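You operate a simulated robot arm through the tools that you are given. There is no shell and no other tool.

The job below is to be done with a simulated two-armed robot. You get a single attempt, and the scene is never put back.

JOB
Shut the press down and return the grey cover to the yellow tray.
Fine: press switch off first, air line valve closed, ram dial to 2 bar, press tray pushed in.
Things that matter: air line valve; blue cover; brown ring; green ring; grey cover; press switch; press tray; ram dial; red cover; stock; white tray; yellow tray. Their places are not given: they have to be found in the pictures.

Only the result counts: the job must be done as asked and must still hold three seconds after the hand-in. Knocking over, shifting, dropping, spilling or breaking anything else fails it. A push-on lid holds only when it is set on centred and level and pressed home; a screw cap is set on level and turned clockwise until tight.

ROBOT AND FRAMES
Two 7-joint arms with fingered hands on one trunk that stands fixed in place. Base frame: the origin is at the foot of the trunk, x ahead of it, y to its left, z up. Readings come in m, rad, newtons and seconds.
The left shoulder is at [0.06, 0.177, 1], the right one opposite. Payload 4 kg a hand.
The tool frame of a hand sits at the grasp point between the pads (the TCP): z along the fingers, y along the line on which they close. The tips reach 0.037 m beyond it. Largest opening 0.124 m; the body of the gripper starts 0.043 m behind the TCP. The gripper is a hand of 3 fingers: y runs from the thumb to the fingers, the wrist lies at [-0.015, -0.108, -0.202] in the tool frame, and closing takes about 1.5 s.
Orientation is told as [roll, pitch, yaw] about the base's x, y, z axes, in that order, counted from this pose: with the fingers straight down and the wrist toward the robot, the tool's x, y and z point along [0, 1, 0], [1, 0, 0] and [0, 0, -1] of the base frame.

CONTROLS
- The arms move only by the tool nudge_tool. It takes "left_commands", "right_commands" or both (then of equal length, played together; a hand with none holds still); each is a list of rows, each a list of 6 numbers: the turn, a rotation vector about the base's x, y, z in rad, then the shift along the base's x, y, z in m. In form: [[rx, ry, rz, x, y, z], ...]. A call has 1 to 20 rows; each row is the pose to reach, as a shift and turn from the pose commanded when the call began. "left_jaw" and "right_jaw" are, for a hand that has rows, the finger opening in m, from 0 to 0.124, set as the call begins (left out, the last holds). A row lasts 0.2 s, in which the tool goes at most 0.05 m and 0.15 rad; a call with a longer step from one row to the next is refused whole, and so is a gripper value outside its range. Where a pose cannot be reached the arm comes as near as it can. A force on the tool above 40 N (or 10 N above the force at the start of the call, whichever is more), or a blocked arm, ends the call early, and 0.2 s more pass. Each finger travels about 0.072 m/s and halts on what it meets, pressing with about 29 N; the grip force reading is that of the motor and also rises with nothing between the fingers. The clock runs only during rows and for 0.2 s after the last one: add rows that repeat a pose to give the fingers time. The reply holds the time, the measured pose of the TCP, the force on the tool along the base axes, the opening and the grip force, in the units named above and with some noise, with the torque about the TCP (base axes, N m) and any sound that the robot's microphone picked up, and new pictures: "pictures" is both (left out), scene, wrist or none (wrist: the cameras of the hands that moved).
- Cameras (640 x 400 px; columns grow to the right, rows downward): "scene" is now at [0.0446, -0.0358, 1.6356]; the picture's right is [-0.49, -0.87, 0.00], its down [-0.57, 0.32, -0.76] and it looks along [0.67, -0.37, -0.65] (base axes); focal length 274 px, centre (320, 200). "left" rides on the left gripper at [-0.064, -0.076, -0.137] in its tool frame; the picture's right is [-0.84, -0.26, 0.48], its down [0.48, -0.76, 0.43] and it looks along [0.26, 0.60, 0.76] (tool axes); focal length 256 px, centre (320, 200). "right" rides on the right gripper at [0.064, -0.076, -0.137] in its tool frame; the picture's right is [-0.84, 0.26, -0.48], its down [-0.48, -0.76, 0.43] and it looks along [-0.26, 0.60, 0.76] (tool axes); focal length 256 px, centre (320, 200).
- slide_trunk(by): slides the trunk up (or, below 0, down) by that many m; the arms and the scene camera ride with it, the base frame stays. It gives what a move gives, with no picture.
- curl_fingers(index, middle, thumb_bend, thumb_turn, hand): sets how far each is bent, from 0 (flat) to 1 (curled in); at 0.3 the hand is open as for a grip, at 0.7 the pads meet at the TCP. One left out holds its place. A second passes; each finger stops where it meets its share of the squeeze, and holds until it gets a number again. A gripper value or a shape takes the hand back. It gives what a move gives, with no picture; readings hold the bend of each and the force on the fingers (four entries, about 0 where the hand has none), thumb and palm. thumb_turn goes from beside the hand (0) to across from the fingers (1), as for a grip.
- set_grasp(shape, hand): the hand has 3 fingers and takes this shape, open, in about a second: jaw (thumb against the fingers, like two jaws); tri (thumb and two fingers); tip (a fingertip pinch); poke (one finger out to press); point (the index stretched); flat (the hand flat); cup (the hand cupped); fist (a fist). The gripper value then closes the fingers along that shape, each until it touches; the sizes above hold for jaw. It gives what a move gives, with no picture.
- aim_head(pan, tilt): turns the head with the scene camera to pan (to the left, within 1.501 rad either way) and tilt (down, from -0.506 to 1.204), counted from straight ahead of the robot. It gives what a move gives, and a new picture of the scene camera.
- measure_at(camera, pixels): for up to 12 pixels [column, row] of the newest picture of that camera ("zoom" is the newest enlarged one), the place [x, y, z] in the base frame of the surface seen there, good to about 0.002 m, but the place of the scene camera against the robot may be out by one fixed shift of up to 0.025 m in any direction. No time passes.
- enlarge(camera, box): a new picture of the part [left, top, right, bottom] of that camera's present view, enlarged. No time passes.
- close_job(): hands the job in; it is judged then, once.

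Open the grippers and draw the arms clear of the work before you hand the job in, unless the task says otherwise.

The tools are called after "Call:" by a JSON object that holds its "op" and its "data". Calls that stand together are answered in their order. nudge_tool: Moves the arms, as the interface text tells. Its arguments: {"type":"object","properties":{"left_commands":{"type":"array"},"left_jaw":{"type":"number"},"right_commands":{"type":"array"},"right_jaw":{"type":"number"},"pictures":{"type":"string","enum":["both","scene","wrist","none"]}},"required":[]} The other tools are called the same way: slide_trunk (by) slides the trunk up or down; set_grasp (shape, hand) gives the hand a shape; curl_fingers (index, middle, thumb_bend, thumb_turn, hand) moves the fingers one by one; aim_head (pan, tilt) turns the head that bears the scene camera; measure_at (camera, pixels) gives the place of the surface under pixels of a picture; enlarge (camera, box) takes an enlarged picture of a part of a camera's view; close_job () hands the job in.

At the start:

```text
t: 0.0
left_ee_pos: [0.4391, -0.028, 1.465]
left_ee_rot: [0.0, -0.001, -0.001]
left_wrist_force: [-1.0, -0.1, -0.1]
left_torque: [-0.01, 0.02, -0.02]
left_finger_gap: 0.1237
left_finger_force: 0.0
left_shape: jaw
left_bend: [0.3, 0.3, 0.3, 0.98]
left_finger forces: [0.0, 0.0, 0.0, 0.0, 0.1, 0.0]
right_ee_pos: [0.3137, -0.414, 1.4172]
right_ee_rot: [-0.002, -0.001, 0.0]
right_wrist_force: [-0.4, -0.2, 0.2]
right_torque: [-0.02, 0.0, 0.03]
right_finger_gap: 0.1233
right_finger_force: 0.1
right_shape: jaw
right_bend: [0.3, 0.3, 0.3, 0.98]
right_finger forces: [0.0, 0.0, 0.1, 0.0, 0.1, 0.0]
trunk travel left (down, up): [-0.525, 0.065]
head pan, tilt: [-0.508, 0.705]
```

scene: 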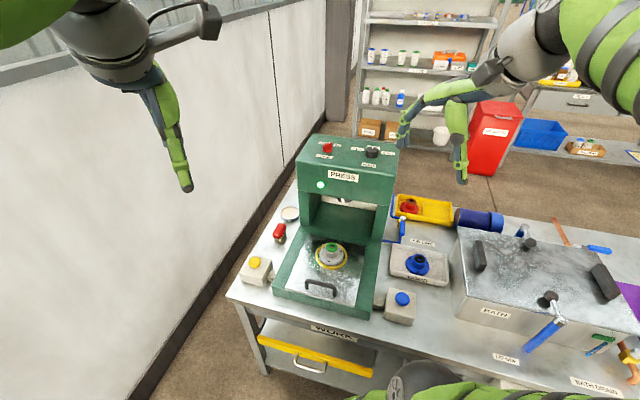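
right: 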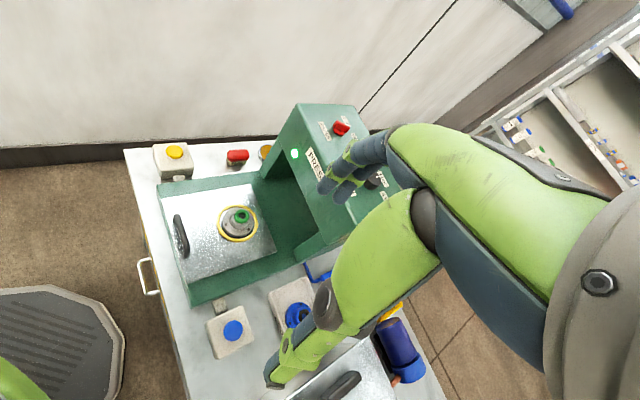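
left: 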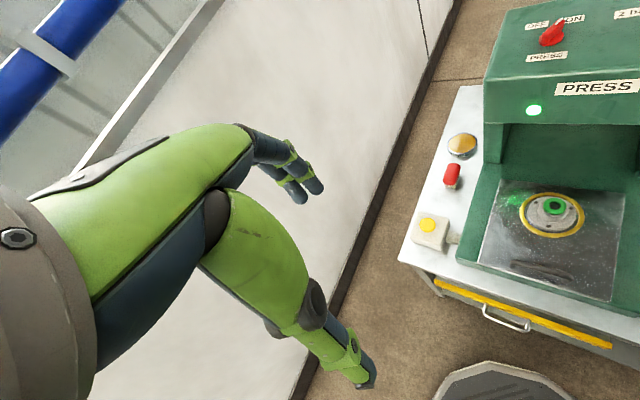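

The scene shows the green press around (340,230), with a red switch at (327,147) and a black dial at (372,152) on its top. I enlarge the press and the area to its right to read the labels.

Call:
{"op": "enlarge", "data": {"camera": "scene", "box": [230, 130, 410, 330]}}

Call:
{"op": "enlarge", "data": {"camera": "scene", "box": [370, 180, 540, 330]}}

Call:
{"op": "enlarge", "data": {"camera": "scene", "box": [290, 130, 410, 200]}}

Call:
{"op": "enlarge", "data": {"camera": "scene", "box": [440, 200, 640, 400]}}

```text
2.00 times, centred on (320, 230) of scene
```

zoom: 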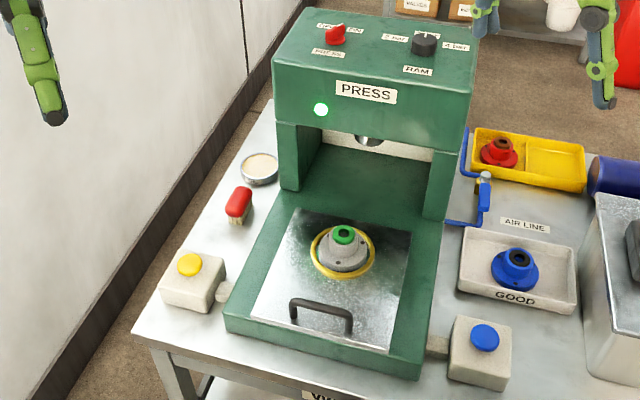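

```text
2.67 times, centred on (455, 255) of scene
```

zoom: 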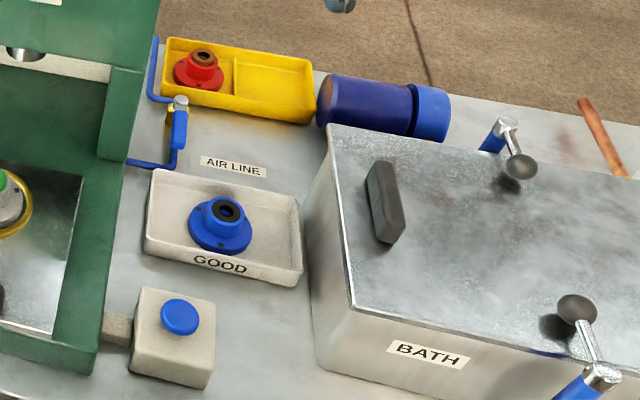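

```text
5.33 times, centred on (350, 165) of scene
```

zoom: 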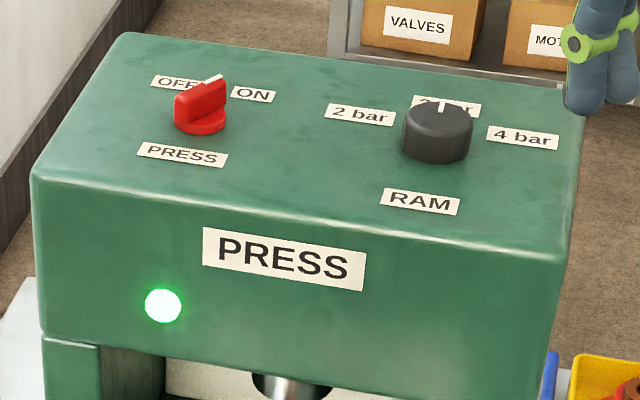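

```text
2.00 times, centred on (540, 300) of scene
```

zoom: 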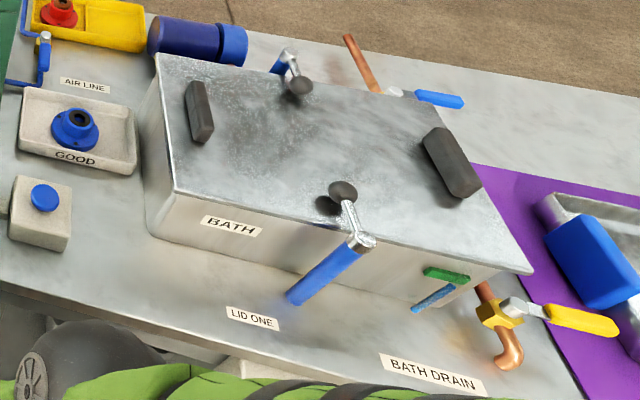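

The green ring sits on the grey cover at the press tray, the switch points to ON and the dial to 3 bar. I measure the same features in the scene and wrist cameras to find the scene offset.

Call:
{"op": "measure_at", "data": {"camera": "scene", "pixels": [[327, 146], [372, 150], [332, 248], [321, 286], [418, 263], [402, 228], [410, 205], [438, 209], [320, 185], [262, 262], [402, 298], [280, 230]]}}

Call:
{"op": "measure_at", "data": {"camera": "right", "pixels": [[341, 128], [242, 215], [238, 236], [180, 233], [175, 151], [232, 329], [237, 157], [294, 154], [296, 312]]}}

Call:
{"op": "measure_at", "data": {"camera": "left", "pixels": [[552, 33], [552, 207], [550, 232], [428, 224], [452, 175], [533, 109]]}}

Call:
{"op": "enlarge", "data": {"camera": "right", "box": [140, 90, 460, 290]}}

```text
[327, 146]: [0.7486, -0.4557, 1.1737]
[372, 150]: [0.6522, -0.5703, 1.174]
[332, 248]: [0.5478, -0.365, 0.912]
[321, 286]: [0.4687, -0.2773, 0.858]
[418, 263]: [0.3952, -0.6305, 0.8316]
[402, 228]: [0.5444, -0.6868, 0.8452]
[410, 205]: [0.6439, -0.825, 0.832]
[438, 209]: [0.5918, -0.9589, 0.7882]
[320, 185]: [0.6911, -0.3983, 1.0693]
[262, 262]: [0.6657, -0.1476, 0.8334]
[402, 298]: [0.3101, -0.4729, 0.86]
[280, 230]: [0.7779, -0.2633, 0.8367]
```

```text
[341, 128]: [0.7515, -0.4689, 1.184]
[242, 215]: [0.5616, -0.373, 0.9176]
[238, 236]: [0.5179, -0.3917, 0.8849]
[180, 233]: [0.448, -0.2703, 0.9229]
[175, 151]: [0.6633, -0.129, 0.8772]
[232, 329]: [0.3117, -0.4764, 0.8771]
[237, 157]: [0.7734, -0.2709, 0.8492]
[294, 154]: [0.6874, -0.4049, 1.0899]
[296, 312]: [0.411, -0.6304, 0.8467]
```

```text
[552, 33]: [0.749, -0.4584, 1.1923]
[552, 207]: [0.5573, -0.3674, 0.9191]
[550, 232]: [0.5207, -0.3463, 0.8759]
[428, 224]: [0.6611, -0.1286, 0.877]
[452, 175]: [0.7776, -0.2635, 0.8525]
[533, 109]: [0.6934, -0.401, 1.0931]
```

```text
2.00 times, centred on (300, 190) of right
```

zoom: 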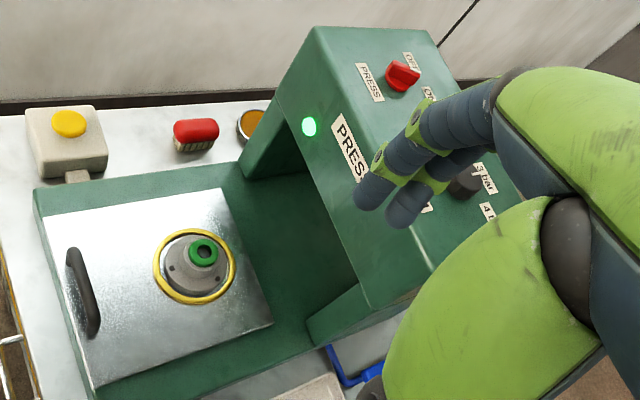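

The scene camera reads about 0.02 m too low in z and is near right in x and y. I measure edges for the table's and press's heading and take a closer look at the valve.

Call:
{"op": "measure_at", "data": {"camera": "scene", "pixels": [[300, 165], [388, 180], [275, 288], [365, 315], [300, 185], [390, 240], [305, 292], [337, 297], [312, 237], [375, 252]]}}

Call:
{"op": "enlarge", "data": {"camera": "scene", "box": [380, 185, 460, 250]}}

```text
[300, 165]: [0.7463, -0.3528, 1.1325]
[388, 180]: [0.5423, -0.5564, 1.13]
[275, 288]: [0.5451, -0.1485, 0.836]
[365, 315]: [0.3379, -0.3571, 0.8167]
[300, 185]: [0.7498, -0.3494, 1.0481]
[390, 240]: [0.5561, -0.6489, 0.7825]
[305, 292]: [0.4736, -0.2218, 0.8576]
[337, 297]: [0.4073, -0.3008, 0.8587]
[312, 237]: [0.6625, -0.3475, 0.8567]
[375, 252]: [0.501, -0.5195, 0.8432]
```

```text
6.15 times, centred on (420, 218) of scene
```

zoom: 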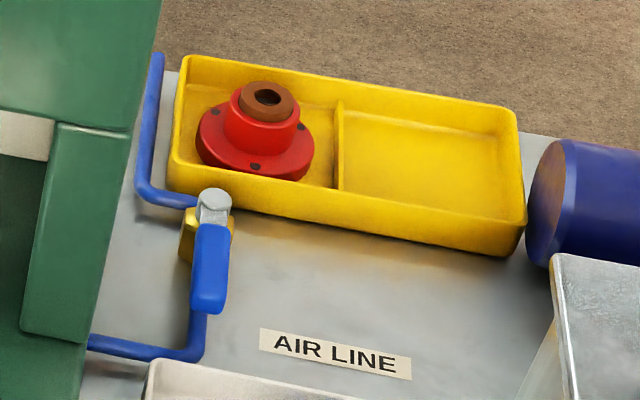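

The press is turned about 45° (right = [-0.71,-0.71], inward = [0.71,-0.71]). I bring the right hand above the press top to see the switch and dial with its wrist camera.

Call:
{"op": "nudge_tool", "data": {"right_commands": [[0, 0, 0, 0.04, -0.012, -0.005], [0, 0, 0, 0.08, -0.024, -0.015], [0, 0, 0, 0.12, -0.036, -0.03], [0, 0, 0, 0.16, -0.048, -0.05], [0, 0, 0, 0.2, -0.06, -0.07], [0, 0, 0, 0.23, -0.07, -0.08], [0, 0, 0, 0.23, -0.07, -0.08]]}}

```text
t: 1.6
left_ee_pos: [0.4389, -0.0289, 1.4652]
left_ee_rot: [0.0, 0.001, -0.001]
left_wrist_force: [-0.9, -0.2, 0.0]
left_torque: [0.02, -0.02, -0.03]
left_finger_gap: 0.1234
left_finger_force: 0.1
left_shape: jaw
left_bend: [0.3, 0.3, 0.3, 0.98]
left_finger forces: [0.0, 0.0, 0.0, 0.0, 0.1, 0.0]
right_ee_pos: [0.5446, -0.486, 1.3383]
right_ee_rot: [0.001, 0.0, 0.0]
right_wrist_force: [0.5, 0.0, -0.6]
right_torque: [-0.01, 0.0, 0.01]
right_finger_gap: 0.1236
right_finger_force: 0.1
right_shape: jaw
right_bend: [0.3, 0.3, 0.3, 0.98]
right_finger forces: [0.0, 0.1, 0.0, 0.0, 0.0, 0.1]
trunk travel left (down, up): [-0.525, 0.065]
head pan, tilt: [-0.508, 0.705]
```

scene: 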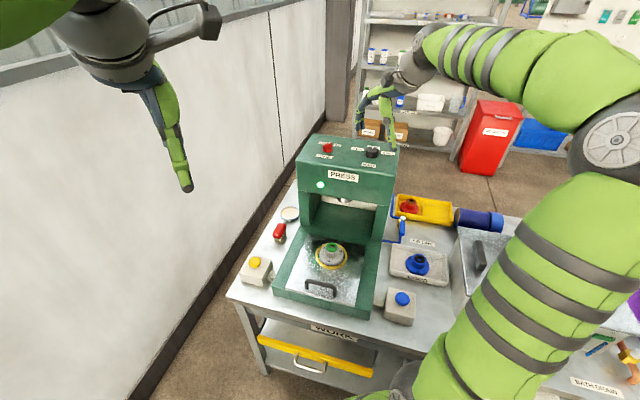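
right: 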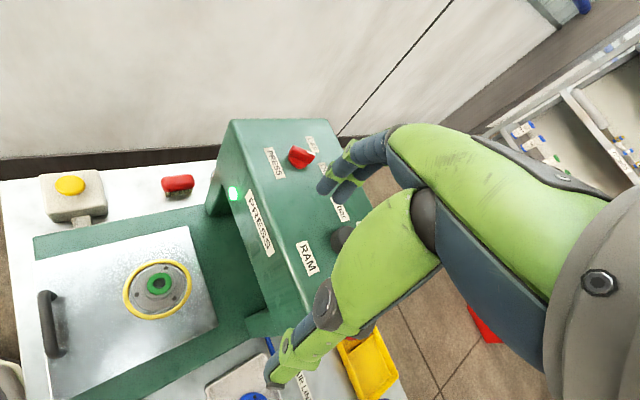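

The wrist view shows the switch at (301,157) and part of the dial at (343,238). I enlarge both and measure.

Call:
{"op": "enlarge", "data": {"camera": "right", "box": [250, 120, 362, 190]}}

Call:
{"op": "measure_at", "data": {"camera": "right", "pixels": [[301, 157], [311, 151], [291, 152], [303, 168], [335, 236], [233, 193], [275, 163], [307, 258], [159, 284], [159, 305], [135, 290], [48, 325]]}}

Call:
{"op": "enlarge", "data": {"camera": "scene", "box": [300, 130, 404, 195]}}

```text
5.71 times, centred on (306, 155) of right
```

zoom: 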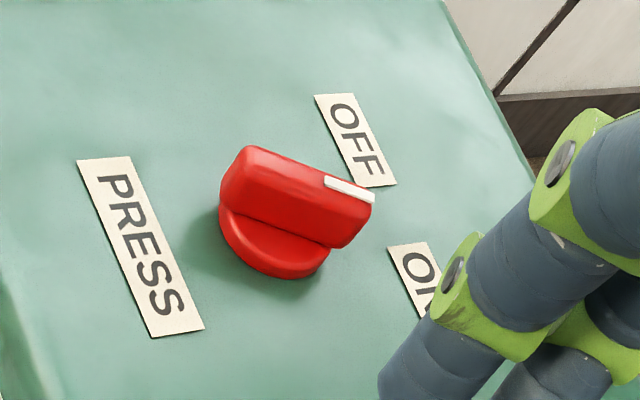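

```text
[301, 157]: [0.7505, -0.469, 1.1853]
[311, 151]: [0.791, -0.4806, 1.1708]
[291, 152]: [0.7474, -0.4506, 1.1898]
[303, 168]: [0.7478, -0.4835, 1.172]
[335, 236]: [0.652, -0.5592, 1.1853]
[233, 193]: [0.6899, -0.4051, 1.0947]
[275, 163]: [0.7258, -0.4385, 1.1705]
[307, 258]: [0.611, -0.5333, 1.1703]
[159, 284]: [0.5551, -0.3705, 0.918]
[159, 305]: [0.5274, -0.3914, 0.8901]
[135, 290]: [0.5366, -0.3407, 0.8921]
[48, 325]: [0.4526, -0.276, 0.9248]
```

```text
6.15 times, centred on (352, 162) of scene
```

zoom: 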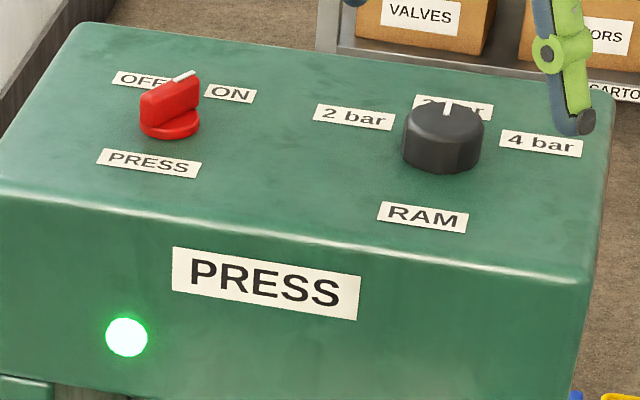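

The switch bar points about 34° to the right of straight back, toward ON, so it needs a counter-clockwise turn of about 65–70°. I enlarge the wrist view again and measure exact points on the bar.

Call:
{"op": "enlarge", "data": {"camera": "right", "box": [250, 120, 362, 190]}}

Call:
{"op": "measure_at", "data": {"camera": "zoom", "pixels": [[248, 160], [300, 172], [350, 190], [366, 200], [280, 265], [228, 210], [320, 258], [335, 235], [410, 170], [210, 240], [360, 145], [418, 275]]}}

```text
5.71 times, centred on (306, 155) of right
```

zoom: 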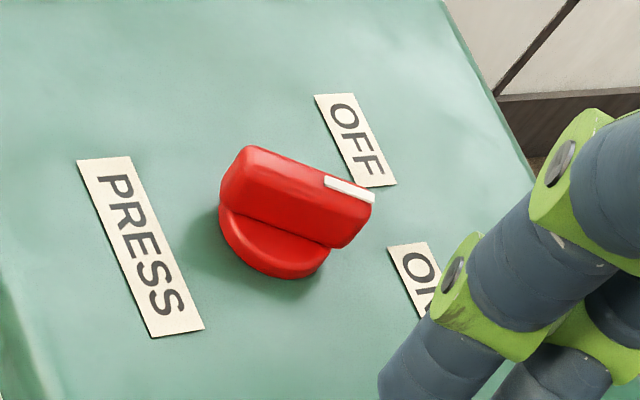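

```text
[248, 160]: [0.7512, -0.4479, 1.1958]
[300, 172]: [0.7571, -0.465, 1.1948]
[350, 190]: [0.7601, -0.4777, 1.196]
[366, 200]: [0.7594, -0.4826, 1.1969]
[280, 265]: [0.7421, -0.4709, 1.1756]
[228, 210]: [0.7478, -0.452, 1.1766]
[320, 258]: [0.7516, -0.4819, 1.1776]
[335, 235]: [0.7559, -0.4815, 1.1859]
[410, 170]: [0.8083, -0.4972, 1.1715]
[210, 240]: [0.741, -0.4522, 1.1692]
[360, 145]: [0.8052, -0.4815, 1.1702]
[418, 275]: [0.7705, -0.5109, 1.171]
```

Bar top is at z 1.196, from (0.751,-0.448) to (0.760,-0.484); disc top at about 1.177. I move the right hand over it with yaw 0.24 so the fingers straddle the bar, with the jaw narrowed.

Call:
{"op": "nudge_tool", "data": {"right_commands": [[0, 0, 0.05, 0.045, 0.004, 0], [0, 0, 0.1, 0.09, 0.008, 0], [0, 0, 0.15, 0.135, 0.012, 0], [0, 0, 0.2, 0.175, 0.015, -0.01], [0, 0, 0.24, 0.2128, 0.018, -0.035], [0, 0, 0.24, 0.2128, 0.018, -0.06], [0, 0, 0.24, 0.2128, 0.018, -0.06]], "right_jaw": 0.07}}

```text
t: 3.2
left_ee_pos: [0.4409, -0.0288, 1.4637]
left_ee_rot: [0.001, 0.0, 0.0]
left_wrist_force: [-0.2, 0.6, -0.6]
left_torque: [0.03, 0.01, 0.0]
left_finger_gap: 0.1234
left_finger_force: 0.1
left_shape: jaw
left_bend: [0.3, 0.3, 0.3, 0.98]
left_finger forces: [0.1, 0.1, 0.0, 0.0, 0.0, 0.0]
right_ee_pos: [0.7578, -0.4622, 1.2784]
right_ee_rot: [0.0, 0.001, 0.241]
right_wrist_force: [0.6, -0.3, -0.2]
right_torque: [-0.02, 0.0, 0.0]
right_finger_gap: 0.0706
right_finger_force: 0.1
right_shape: jaw
right_bend: [0.39, 0.43, 0.54, 0.99]
right_finger forces: [0.0, 0.0, 0.0, 0.1, 0.0, 0.0]
trunk travel left (down, up): [-0.525, 0.065]
head pan, tilt: [-0.508, 0.705]
```

scene: 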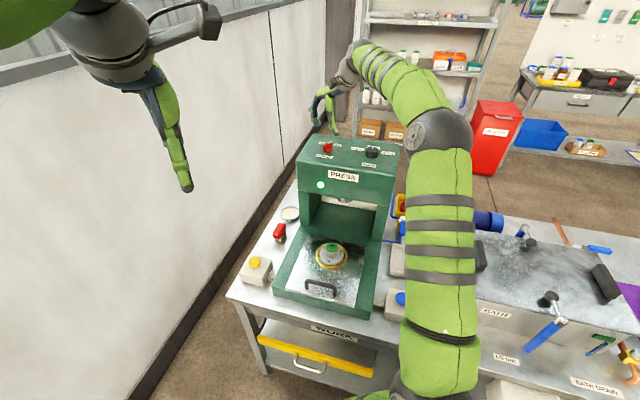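
right: 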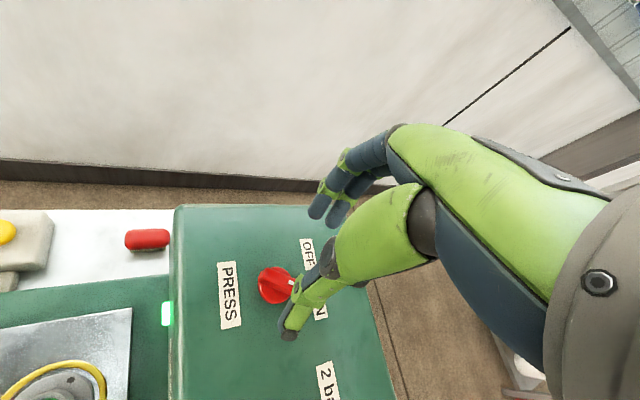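

The knob appears at (275,285), right beneath the TCP's projection (286,275). I measure it again from this closer view.

Call:
{"op": "enlarge", "data": {"camera": "right", "box": [220, 190, 380, 350]}}

Call:
{"op": "measure_at", "data": {"camera": "right", "pixels": [[262, 273], [270, 277], [280, 280], [289, 282], [275, 300], [262, 292], [265, 270]]}}

```text
2.50 times, centred on (300, 270) of right
```

zoom: 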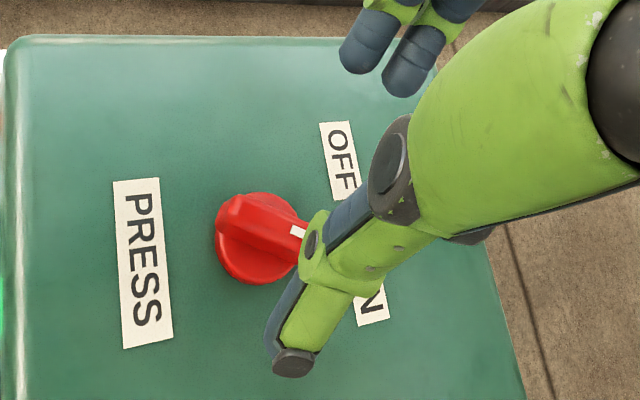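

```text
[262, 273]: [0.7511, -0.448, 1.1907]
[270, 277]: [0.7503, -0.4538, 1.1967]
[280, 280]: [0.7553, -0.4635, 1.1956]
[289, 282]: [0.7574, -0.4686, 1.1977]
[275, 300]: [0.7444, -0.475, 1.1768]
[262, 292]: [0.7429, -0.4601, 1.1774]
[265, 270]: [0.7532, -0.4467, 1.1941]
```

Knob centre is about (0.755,-0.466). I lower to TCP z about 1.219 and watch the force.

Call:
{"op": "nudge_tool", "data": {"right_commands": [[0, 0, 0, 0, 0, -0.02], [0, 0, 0, 0, 0, -0.04], [0, 0, 0, 0, 0, -0.052], [0, 0, 0, 0, 0, -0.059], [0, 0, 0, 0, 0, -0.059]], "pictures": "wrist"}}

```text
t: 4.4
left_ee_pos: [0.4397, -0.0285, 1.4644]
left_ee_rot: [0.0, 0.0, 0.0]
left_wrist_force: [0.7, 0.1, 0.0]
left_torque: [0.0, 0.0, -0.03]
left_finger_gap: 0.1239
left_finger_force: 0.1
left_shape: jaw
left_bend: [0.3, 0.3, 0.3, 0.98]
left_finger forces: [0.1, 0.0, 0.1, 0.0, 0.0, 0.1]
right_ee_pos: [0.7573, -0.4667, 1.2179]
right_ee_rot: [0.001, 0.001, 0.242]
right_wrist_force: [0.2, 0.4, 0.2]
right_torque: [0.02, 0.04, 0.03]
right_finger_gap: 0.0705
right_finger_force: 0.1
right_shape: jaw
right_bend: [0.39, 0.43, 0.54, 0.99]
right_finger forces: [0.1, 0.1, 0.1, 0.0, 0.1, 0.0]
trunk travel left (down, up): [-0.525, 0.065]
head pan, tilt: [-0.508, 0.705]
```

right: 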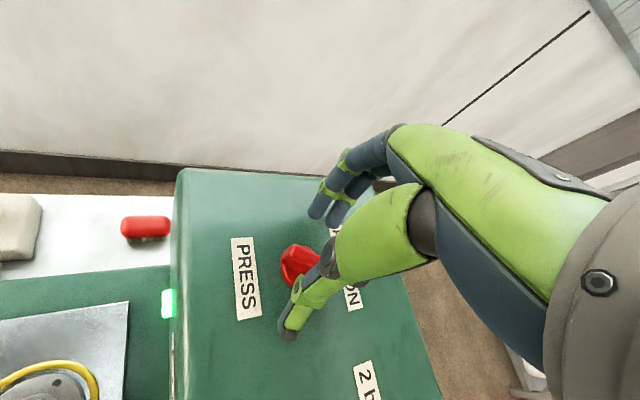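

No contact yet and the fingers straddle the bar. I close the jaw on the bar, holding the pose.

Call:
{"op": "nudge_tool", "data": {"right_commands": [[0, 0, 0, 0, 0, 0], [0, 0, 0, 0, 0, 0], [0, 0, 0, 0, 0, 0], [0, 0, 0, 0, 0, 0], [0, 0, 0, 0, 0, 0]], "right_jaw": 0.0, "pictures": "wrist"}}

Call:
{"op": "enlarge", "data": {"camera": "right", "box": [220, 190, 380, 350]}}

```text
t: 5.6
left_ee_pos: [0.4397, -0.0287, 1.4637]
left_ee_rot: [0.0, -0.002, -0.001]
left_wrist_force: [-0.9, 0.3, -0.3]
left_torque: [0.01, -0.04, -0.02]
left_finger_gap: 0.1239
left_finger_force: 0.0
left_shape: jaw
left_bend: [0.3, 0.3, 0.3, 0.98]
left_finger forces: [0.0, 0.0, 0.1, 0.1, 0.0, 0.1]
right_ee_pos: [0.7561, -0.4669, 1.218]
right_ee_rot: [-0.001, -0.001, 0.24]
right_wrist_force: [-2.7, 0.1, 0.8]
right_torque: [0.04, -0.09, -0.01]
right_finger_gap: 0.0113
right_finger_force: 28.6
right_shape: jaw
right_bend: [0.67, 0.67, 0.66, 1.0]
right_finger forces: [17.3, 9.6, 0.0, 0.0, 28.7, 0.0]
trunk travel left (down, up): [-0.525, 0.065]
head pan, tilt: [-0.508, 0.705]
```

right: 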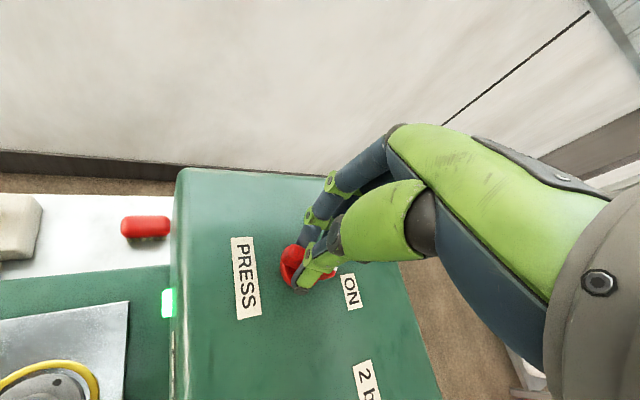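

```text
2.50 times, centred on (300, 270) of right
```

zoom: 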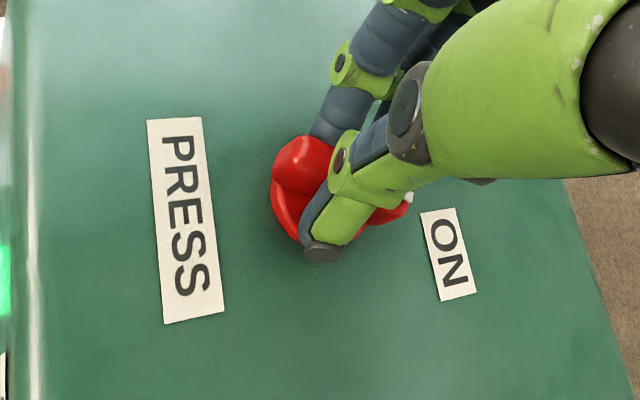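

The bar is gripped (gap 0.011, 28 N). I turn counter-clockwise by about 1.05 rad.

Call:
{"op": "nudge_tool", "data": {"right_commands": [[0, 0, 0.1, 0, 0, 0], [0, 0, 0.2, 0, 0, 0], [0, 0, 0.3, 0, 0, 0], [0, 0, 0.4, 0, 0, 0], [0, 0, 0.5, 0, 0, 0], [0, 0, 0.6, 0, 0, 0], [0, 0, 0.7, 0, 0, 0], [0, 0, 0.8, 0, 0, 0], [0, 0, 0.9, 0, 0, 0], [0, 0, 1.0, 0, 0, 0], [0, 0, 1.05, 0, 0, 0], [0, 0, 1.05, 0, 0, 0]]}}

Call:
{"op": "enlarge", "data": {"camera": "scene", "box": [290, 100, 404, 200]}}

```text
t: 7.7
left_ee_pos: [0.4405, -0.0283, 1.4641]
left_ee_rot: [0.001, 0.001, 0.001]
left_wrist_force: [0.8, 0.6, -0.2]
left_torque: [-0.01, -0.05, -0.01]
left_finger_gap: 0.1233
left_finger_force: 0.1
left_shape: jaw
left_bend: [0.3, 0.3, 0.3, 0.98]
left_finger forces: [0.0, 0.0, 0.1, 0.1, 0.0, 0.0]
right_ee_pos: [0.7439, -0.4594, 1.2167]
right_ee_rot: [-0.025, -0.003, 1.156]
right_wrist_force: [24.0, -15.7, 8.4]
right_torque: [-0.32, -0.67, -0.17]
right_finger_gap: 0.0108
right_finger_force: 29.2
right_shape: jaw
right_bend: [0.71, 0.68, 0.65, 1.0]
right_finger forces: [14.8, 8.0, 0.0, 0.0, 33.8, 0.0]
right hand out of reach, approached as far as the arm can: row 8, 9, 10
trunk travel left (down, up): [-0.525, 0.065]
head pan, tilt: [-0.508, 0.705]
stopped in row 10 (right hand): the force on the tool passed its limit at 51 N (the readings are from after the stop); the commanded pose is now the measured one
```

scene: 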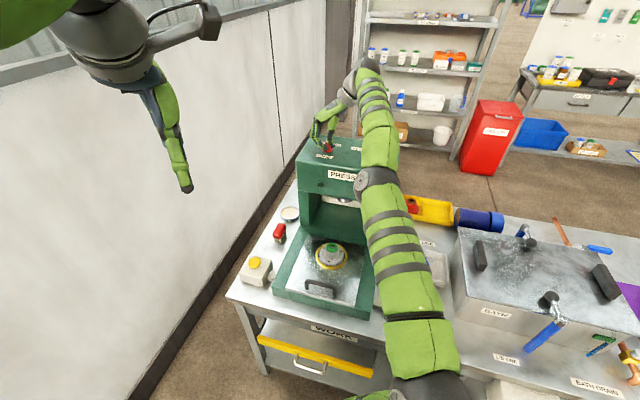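
right: 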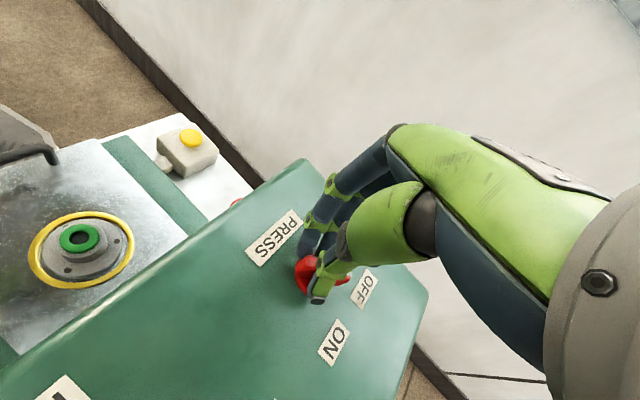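

```text
4.00 times, centred on (347, 150) of scene
```

zoom: 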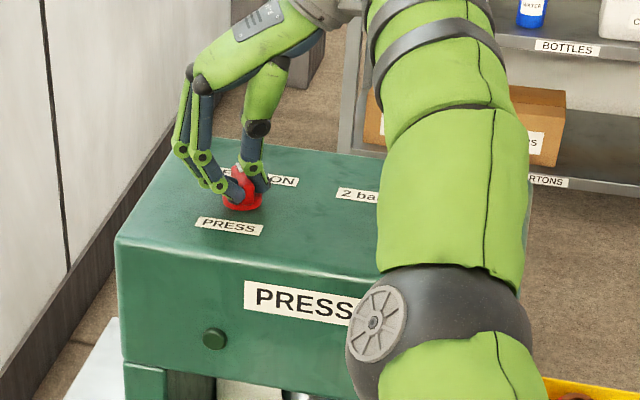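

The press light went out; the arm reached its limit at yaw 1.16. I open the fingers and lift to look at where the pointer stands.

Call:
{"op": "nudge_tool", "data": {"right_commands": [[0, 0, 0, 0, 0, 0], [0, 0, 0, 0, 0, 0], [0, 0, 0, 0, 0, 0], [0, 0, 0, 0, 0, 0.03], [0, 0, 0, 0, 0, 0.06], [0, 0, 0, -0.03, -0.01, 0.09], [0, 0, 0, -0.06, -0.03, 0.1], [0, 0, 0, -0.06, -0.03, 0.1]], "right_jaw": 0.08}}

Call:
{"op": "enlarge", "data": {"camera": "right", "box": [200, 180, 400, 400]}}

```text
t: 9.5
left_ee_pos: [0.439, -0.028, 1.4645]
left_ee_rot: [0.0, -0.002, 0.0]
left_wrist_force: [0.6, -0.9, -0.1]
left_torque: [-0.01, 0.0, 0.02]
left_finger_gap: 0.1237
left_finger_force: 0.0
left_shape: jaw
left_bend: [0.3, 0.3, 0.3, 0.98]
left_finger forces: [0.1, 0.2, 0.0, 0.0, 0.1, 0.0]
right_ee_pos: [0.6774, -0.4878, 1.3151]
right_ee_rot: [-0.016, -0.003, 1.162]
right_wrist_force: [-0.3, 0.1, 1.2]
right_torque: [-0.03, -0.02, 0.0]
right_finger_gap: 0.0797
right_finger_force: 0.0
right_shape: jaw
right_bend: [0.37, 0.4, 0.52, 0.99]
right_finger forces: [0.0, 0.1, 0.0, 0.1, 0.0, 0.0]
right hand out of reach, approached as far as the arm can: row 4, 5, 6
trunk travel left (down, up): [-0.525, 0.065]
head pan, tilt: [-0.508, 0.705]
```

scene: 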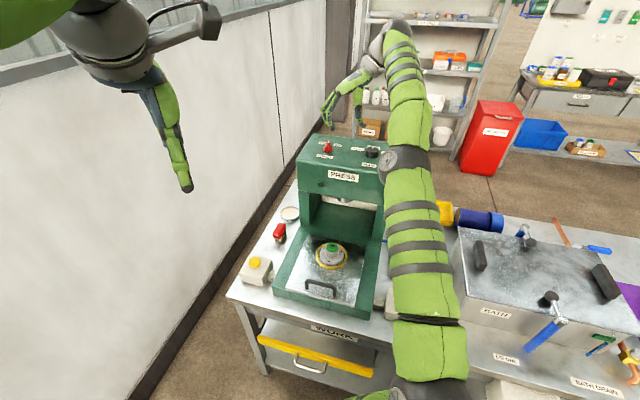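
right: 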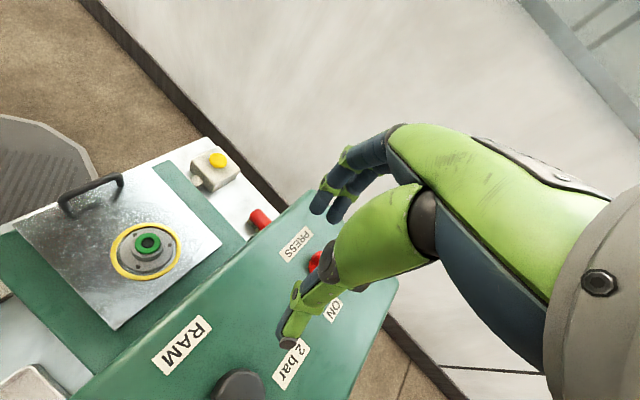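

```text
1.82 times, centred on (300, 290) of right
```

zoom: 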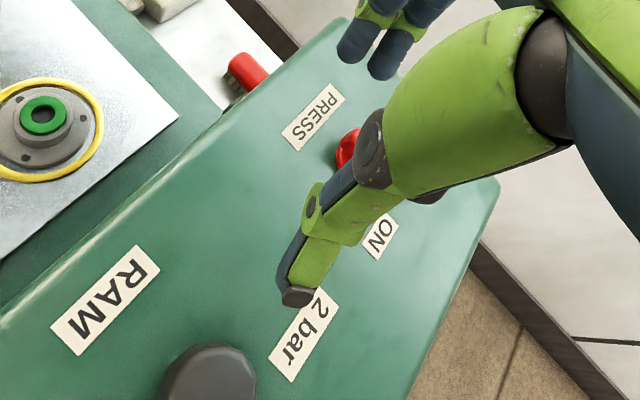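

The light is off. I zoom on the switch in the scene view to verify the pointer, and on the dial.

Call:
{"op": "enlarge", "data": {"camera": "scene", "box": [300, 130, 390, 186]}}

Call:
{"op": "measure_at", "data": {"camera": "right", "pixels": [[240, 380], [237, 372], [225, 380], [255, 380], [291, 363], [181, 345]]}}

```text
7.11 times, centred on (345, 158) of scene
```

zoom: 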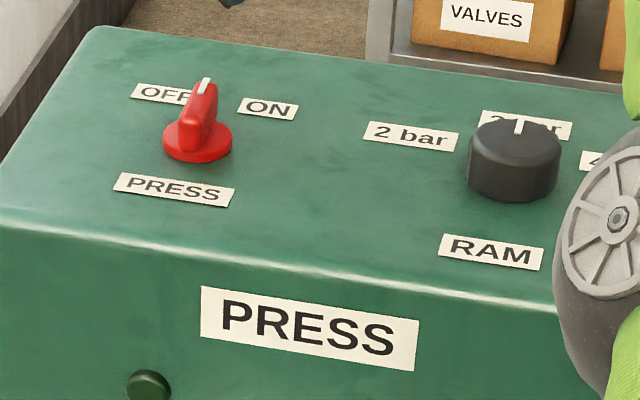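

```text
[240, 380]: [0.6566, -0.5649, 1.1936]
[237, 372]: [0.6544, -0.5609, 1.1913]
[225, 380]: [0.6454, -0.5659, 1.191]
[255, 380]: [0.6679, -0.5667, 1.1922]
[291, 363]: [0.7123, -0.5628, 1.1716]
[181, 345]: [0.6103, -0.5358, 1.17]
```

The pointer now leans left of straight back. I measure its two ends and the labels to get its exact angle.

Call:
{"op": "measure_at", "data": {"camera": "zoom", "pixels": [[205, 82], [201, 95], [190, 118], [184, 128], [163, 93], [268, 107], [411, 136], [526, 125], [519, 118], [516, 132], [515, 145], [515, 165]]}}

```text
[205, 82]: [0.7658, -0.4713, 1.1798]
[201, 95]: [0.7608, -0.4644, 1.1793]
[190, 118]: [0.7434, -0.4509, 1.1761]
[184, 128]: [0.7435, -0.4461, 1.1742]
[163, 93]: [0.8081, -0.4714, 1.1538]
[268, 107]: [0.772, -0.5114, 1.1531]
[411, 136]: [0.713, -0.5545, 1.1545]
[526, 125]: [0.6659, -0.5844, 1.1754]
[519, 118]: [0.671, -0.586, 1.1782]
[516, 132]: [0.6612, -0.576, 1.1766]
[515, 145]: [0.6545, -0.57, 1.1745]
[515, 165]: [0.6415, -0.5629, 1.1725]
```

The pointer azimuth is about -48°, half way between ON (-72°) and OFF (-14°), so it needs about 34° more. I raise the trunk to gain reach for finishing this turn.

Call:
{"op": "slide_trunk", "data": {"by": 0.063}}

```text
t: 10.5
left_ee_pos: [0.4393, -0.0296, 1.5279]
left_ee_rot: [-0.001, 0.0, -0.001]
left_wrist_force: [0.5, -0.9, 0.3]
left_torque: [-0.01, 0.01, 0.02]
left_finger_gap: 0.1235
left_finger_force: 0.0
left_shape: jaw
left_bend: [0.3, 0.3, 0.3, 0.98]
left_finger forces: [0.0, 0.0, 0.0, 0.0, 0.0, 0.0]
right_ee_pos: [0.679, -0.4893, 1.3773]
right_ee_rot: [-0.016, -0.002, 1.163]
right_wrist_force: [-0.3, -0.1, -0.4]
right_torque: [-0.01, -0.02, -0.01]
right_finger_gap: 0.0796
right_finger_force: 0.1
right_shape: jaw
right_bend: [0.37, 0.4, 0.52, 0.99]
right_finger forces: [0.0, 0.1, 0.1, 0.1, 0.0, 0.0]
trunk travel left (down, up): [-0.588, 0.002]
head pan, tilt: [-0.508, 0.705]
```

I move over the switch again with yaw about 0.75 to match the bar's present angle.

Call:
{"op": "nudge_tool", "data": {"right_commands": [[0, 0, -0.1, 0.02, 0.006, -0.02], [0, 0, -0.2, 0.04, 0.012, -0.04], [0.008, 0, -0.3, 0.06, 0.018, -0.07], [0.016, 0, -0.4, 0.076, 0.023, -0.1], [0.016, 0, -0.41, 0.076, 0.023, -0.117], [0.016, 0, -0.41, 0.076, 0.023, -0.117]]}}

Call:
{"op": "enlarge", "data": {"camera": "right", "box": [220, 190, 380, 350]}}

```text
t: 11.9
left_ee_pos: [0.4398, -0.0273, 1.5264]
left_ee_rot: [-0.001, 0.001, 0.0]
left_wrist_force: [-0.2, 0.1, -0.9]
left_torque: [-0.01, 0.01, 0.02]
left_finger_gap: 0.1236
left_finger_force: 0.0
left_shape: jaw
left_bend: [0.3, 0.3, 0.3, 0.98]
left_finger forces: [0.0, 0.0, 0.0, 0.1, 0.0, 0.0]
right_ee_pos: [0.781, -0.482, 1.2735]
right_ee_rot: [-0.008, -0.016, 0.753]
right_wrist_force: [0.9, 0.8, -0.7]
right_torque: [0.0, 0.02, -0.01]
right_finger_gap: 0.0798
right_finger_force: 0.2
right_shape: jaw
right_bend: [0.37, 0.4, 0.52, 0.99]
right_finger forces: [0.0, 0.0, 0.0, 0.1, 0.1, 0.0]
right hand out of reach, approached as far as the arm can: row 1, 2, 3, 4, 5, 6
trunk travel left (down, up): [-0.588, 0.002]
head pan, tilt: [-0.508, 0.705]
```

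scene: 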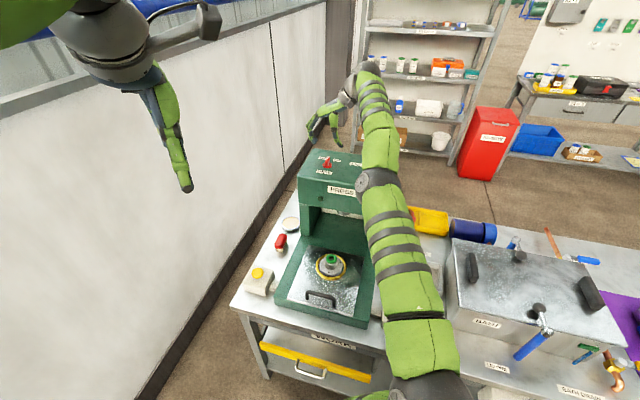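
right: 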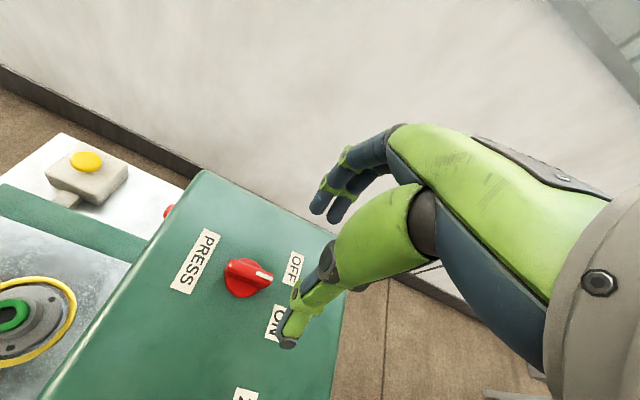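

```text
2.50 times, centred on (300, 270) of right
```

zoom: 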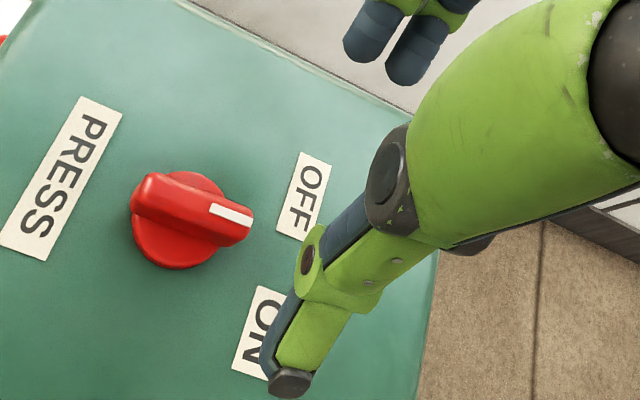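

The arm settled off its command (0.781,-0.482), near a joint limit. I back it off to a comfortable yaw and position to let it recover before approaching again.

Call:
{"op": "nudge_tool", "data": {"right_commands": [[0, 0, -0.1, -0.03, 0, 0.03], [0, 0, -0.2, -0.06, 0, 0.04], [0, 0, -0.3, -0.09, 0, 0.05], [0, 0, -0.4, -0.11, 0, 0.05], [0, 0, -0.5, -0.12, 0, 0.05], [0, 0, -0.5, -0.12, 0, 0.05]]}}

```text
t: 13.3
left_ee_pos: [0.4394, -0.0273, 1.5273]
left_ee_rot: [-0.002, 0.002, 0.0]
left_wrist_force: [0.7, -0.4, 0.2]
left_torque: [-0.02, 0.02, 0.01]
left_finger_gap: 0.1236
left_finger_force: 0.1
left_shape: jaw
left_bend: [0.3, 0.3, 0.3, 0.98]
left_finger forces: [0.1, 0.0, 0.1, 0.0, 0.0, 0.0]
right_ee_pos: [0.7571, -0.5324, 1.3822]
right_ee_rot: [-0.008, -0.014, 0.251]
right_wrist_force: [-0.2, 0.3, 0.3]
right_torque: [0.02, -0.01, -0.01]
right_finger_gap: 0.0797
right_finger_force: 0.0
right_shape: jaw
right_bend: [0.37, 0.4, 0.52, 0.99]
right_finger forces: [0.1, 0.1, 0.1, 0.0, 0.0, 0.1]
right hand out of reach, approached as far as the arm can: row 1, 2, 3, 4, 5, 6
trunk travel left (down, up): [-0.588, 0.002]
head pan, tilt: [-0.508, 0.705]
```

scene: 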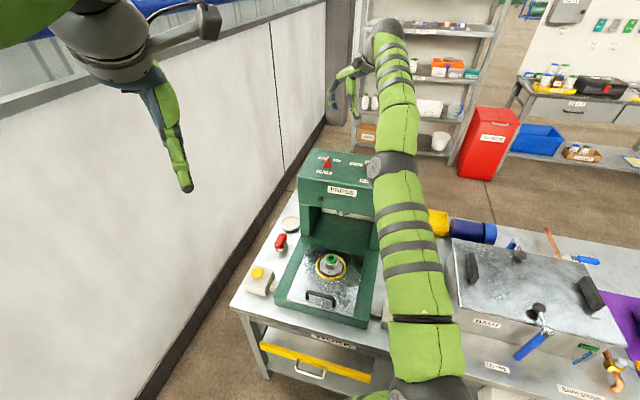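
right: 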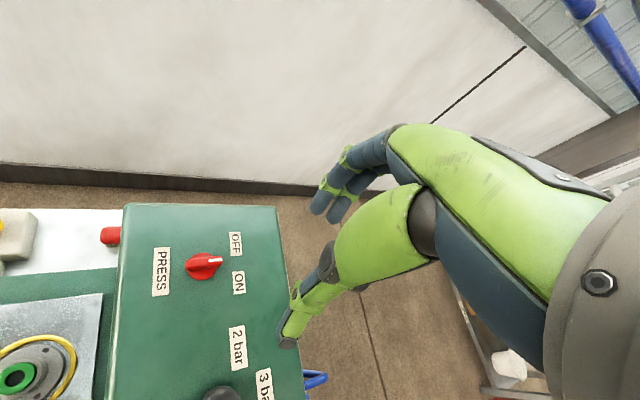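

The arm is stretched straight (wrist 0.886 m from the shoulder) and sticks there; commanded and measured poses differ. I command a pose well closer to the robot and higher, holding for many rows so the elbow can bend.

Call:
{"op": "nudge_tool", "data": {"right_commands": [[0, 0, 0, -0.04, 0, 0.02], [0, 0, 0, -0.08, 0, 0.04], [0, 0, 0, -0.12, 0, 0.06], [0, 0, 0, -0.16, 0, 0.07], [0, 0, 0, -0.2, 0, 0.08], [0, 0, 0, -0.2, 0, 0.08], [0, 0, 0, -0.2, 0, 0.08], [0, 0, 0, -0.2, 0, 0.08], [0, 0, 0, -0.2, 0, 0.08]]}}

```text
t: 15.3
left_ee_pos: [0.4382, -0.0278, 1.5272]
left_ee_rot: [0.0, 0.001, 0.0]
left_wrist_force: [-0.4, -1.0, 0.0]
left_torque: [0.01, 0.01, -0.02]
left_finger_gap: 0.1237
left_finger_force: 0.1
left_shape: jaw
left_bend: [0.3, 0.3, 0.3, 0.98]
left_finger forces: [0.0, 0.0, 0.0, 0.0, 0.0, 0.1]
right_ee_pos: [0.6097, -0.5857, 1.5165]
right_ee_rot: [-0.007, -0.014, 0.251]
right_wrist_force: [0.4, 0.5, 0.5]
right_torque: [0.0, 0.0, 0.0]
right_finger_gap: 0.0797
right_finger_force: 0.1
right_shape: jaw
right_bend: [0.37, 0.4, 0.52, 0.99]
right_finger forces: [0.1, 0.0, 0.0, 0.0, 0.0, 0.0]
right hand out of reach, approached as far as the arm can: row 1, 2, 3, 4, 5, 6, 7, 8, 9
trunk travel left (down, up): [-0.588, 0.002]
head pan, tilt: [-0.508, 0.705]
```

scene: 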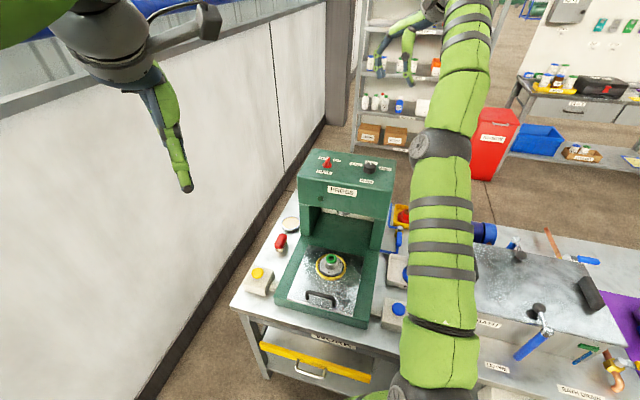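
right: 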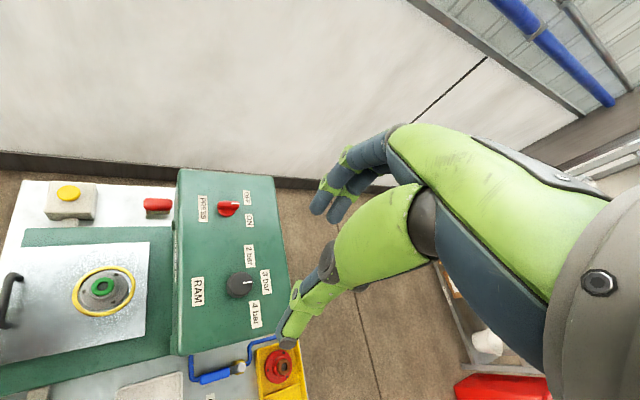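

Still stretched: the remaining error is purely radial (elbow straight). I command back toward the initial pose of the right hand and hold, to see whether the elbow starts bending.

Call:
{"op": "nudge_tool", "data": {"right_commands": [[0, 0, -0.05, -0.04, 0.01, -0.02], [0, 0, -0.1, -0.08, 0.03, -0.04], [0, 0, -0.15, -0.12, 0.05, -0.06], [0, 0, -0.2, -0.14, 0.05, -0.1], [0, 0, -0.25, -0.15, 0.05, -0.14], [0, 0, -0.25, -0.15, 0.05, -0.18], [0, 0, -0.25, -0.15, 0.05, -0.22], [0, 0, -0.25, -0.15, 0.05, -0.26], [0, 0, -0.25, -0.15, 0.05, -0.26], [0, 0, -0.25, -0.15, 0.05, -0.26]]}}

```text
t: 17.5
left_ee_pos: [0.4382, -0.0284, 1.5268]
left_ee_rot: [-0.001, -0.001, 0.0]
left_wrist_force: [0.2, 0.4, 0.4]
left_torque: [0.01, -0.03, -0.01]
left_finger_gap: 0.1236
left_finger_force: 0.0
left_shape: jaw
left_bend: [0.3, 0.3, 0.3, 0.98]
left_finger forces: [0.0, 0.0, 0.0, 0.0, 0.0, 0.1]
right_ee_pos: [0.6133, -0.713, 1.417]
right_ee_rot: [-0.008, -0.013, 0.002]
right_wrist_force: [0.0, -0.1, -0.4]
right_torque: [-0.04, 0.0, 0.01]
right_finger_gap: 0.08
right_finger_force: 0.1
right_shape: jaw
right_bend: [0.37, 0.4, 0.52, 0.99]
right_finger forces: [0.0, 0.0, 0.0, 0.0, 0.1, 0.0]
right hand out of reach, approached as far as the arm can: row 1, 2, 3, 4, 5, 6, 7, 8, 9, 10
trunk travel left (down, up): [-0.588, 0.002]
head pan, tilt: [-0.508, 0.705]
```

scene: 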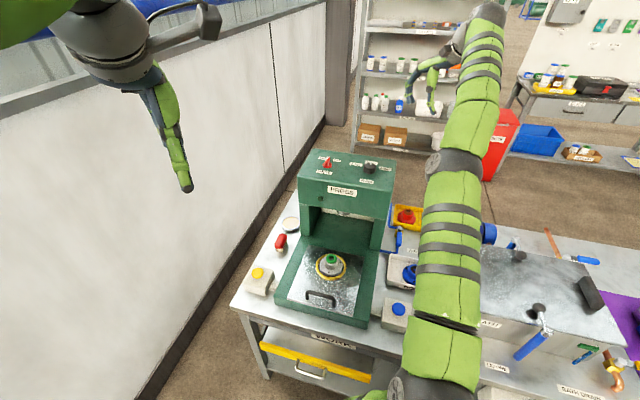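
right: 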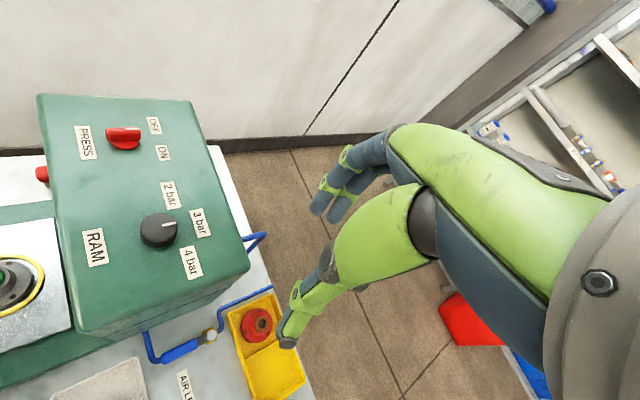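

The elbow only couples to sideways motion here: bending it swings the hand to the left. So I sweep the command far left and up along the reach sphere, well above the press, to bring it out of the straight posture.

Call:
{"op": "nudge_tool", "data": {"right_commands": [[0, 0, 0, 0.036, 0.018, 0.018], [0, 0, 0, 0.072, 0.036, 0.036], [0, 0, 0, 0.108, 0.054, 0.054], [0, 0, 0, 0.144, 0.072, 0.072], [0, 0, 0, 0.18, 0.09, 0.09], [0, 0, 0, 0.216, 0.108, 0.108], [0, 0, 0, 0.252, 0.126, 0.126], [0, 0, 0, 0.288, 0.144, 0.144], [0, 0, 0, 0.324, 0.162, 0.162], [0, 0, 0, 0.36, 0.18, 0.18], [0, 0, 0, 0.396, 0.198, 0.198], [0, 0, 0, 0.432, 0.216, 0.216], [0, 0, 0, 0.432, 0.216, 0.216]]}}

```text
t: 20.3
left_ee_pos: [0.4379, -0.0305, 1.5271]
left_ee_rot: [0.001, 0.002, -0.002]
left_wrist_force: [0.9, -1.2, 0.9]
left_torque: [0.01, -0.01, 0.04]
left_finger_gap: 0.1237
left_finger_force: 0.1
left_shape: jaw
left_bend: [0.3, 0.3, 0.3, 0.98]
left_finger forces: [0.1, 0.0, 0.0, 0.0, 0.1, 0.0]
right_ee_pos: [0.766, -0.442, 1.4663]
right_ee_rot: [-0.007, -0.016, -0.001]
right_wrist_force: [-0.3, -0.5, 0.0]
right_torque: [0.02, -0.03, 0.01]
right_finger_gap: 0.0799
right_finger_force: 0.1
right_shape: jaw
right_bend: [0.37, 0.4, 0.52, 0.99]
right_finger forces: [0.0, 0.1, 0.1, 0.0, 0.0, 0.0]
right hand out of reach, approached as far as the arm can: row 1, 2, 3, 4, 5, 6, 7, 8, 9, 10, 11, 12, 13
trunk travel left (down, up): [-0.588, 0.002]
head pan, tilt: [-0.508, 0.705]
```

scene: 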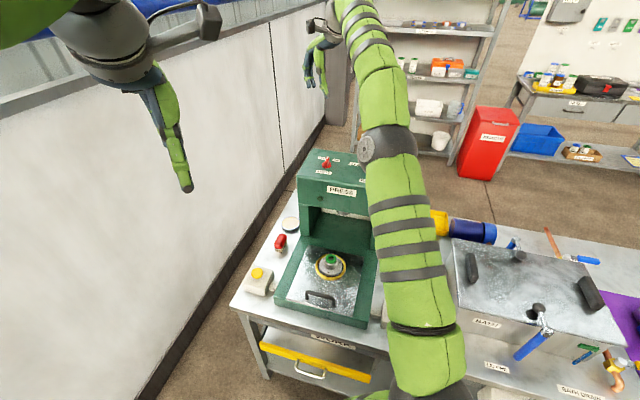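
right: 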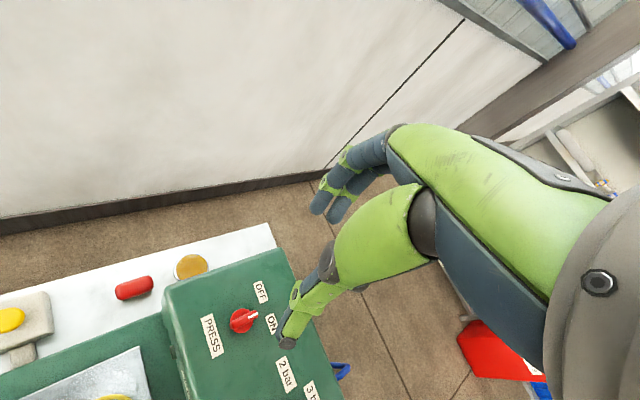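

Replies fit a command that restarts from the reached pose at each call. Targets inside reach to the right and up failed to bend the elbow, so I now try inward plus left.

Call:
{"op": "nudge_tool", "data": {"right_commands": [[0, 0, 0, -0.01, 0.045, -0.01], [0, 0, 0, -0.02, 0.085, -0.02], [0, 0, 0, -0.03, 0.125, -0.03], [0, 0, 0, -0.04, 0.165, -0.04], [0, 0, 0, -0.05, 0.2, -0.05], [0, 0, 0, -0.06, 0.23, -0.06], [0, 0, 0, -0.08, 0.26, -0.07], [0, 0, 0, -0.1, 0.28, -0.08], [0, 0, 0, -0.1, 0.28, -0.08]]}}

```text
t: 22.3
left_ee_pos: [0.4394, -0.0291, 1.5288]
left_ee_rot: [-0.001, 0.0, 0.0]
left_wrist_force: [0.3, -0.2, 0.3]
left_torque: [0.03, 0.01, -0.02]
left_finger_gap: 0.1237
left_finger_force: 0.0
left_shape: jaw
left_bend: [0.3, 0.3, 0.3, 0.98]
left_finger forces: [0.1, 0.0, 0.1, 0.0, 0.1, 0.0]
right_ee_pos: [0.6748, -0.1505, 1.3865]
right_ee_rot: [-0.008, -0.015, 0.002]
right_wrist_force: [-0.1, -0.5, -1.0]
right_torque: [0.01, 0.02, 0.01]
right_finger_gap: 0.0796
right_finger_force: 0.0
right_shape: jaw
right_bend: [0.37, 0.4, 0.52, 0.99]
right_finger forces: [0.1, 0.0, 0.1, 0.1, 0.0, 0.0]
trunk travel left (down, up): [-0.588, 0.002]
head pan, tilt: [-0.508, 0.705]
```

scene: 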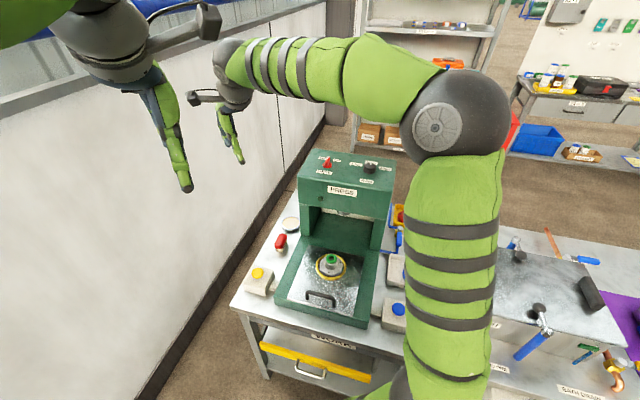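
right: 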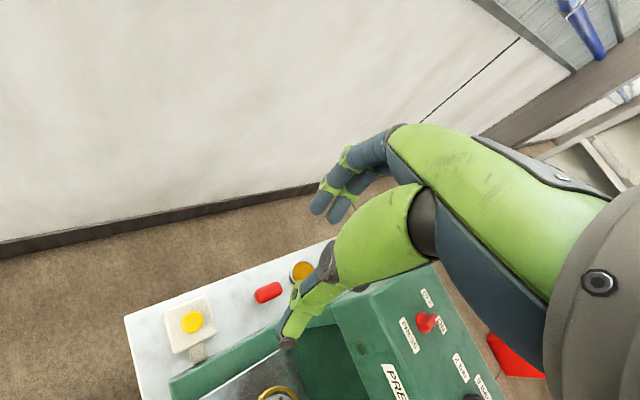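

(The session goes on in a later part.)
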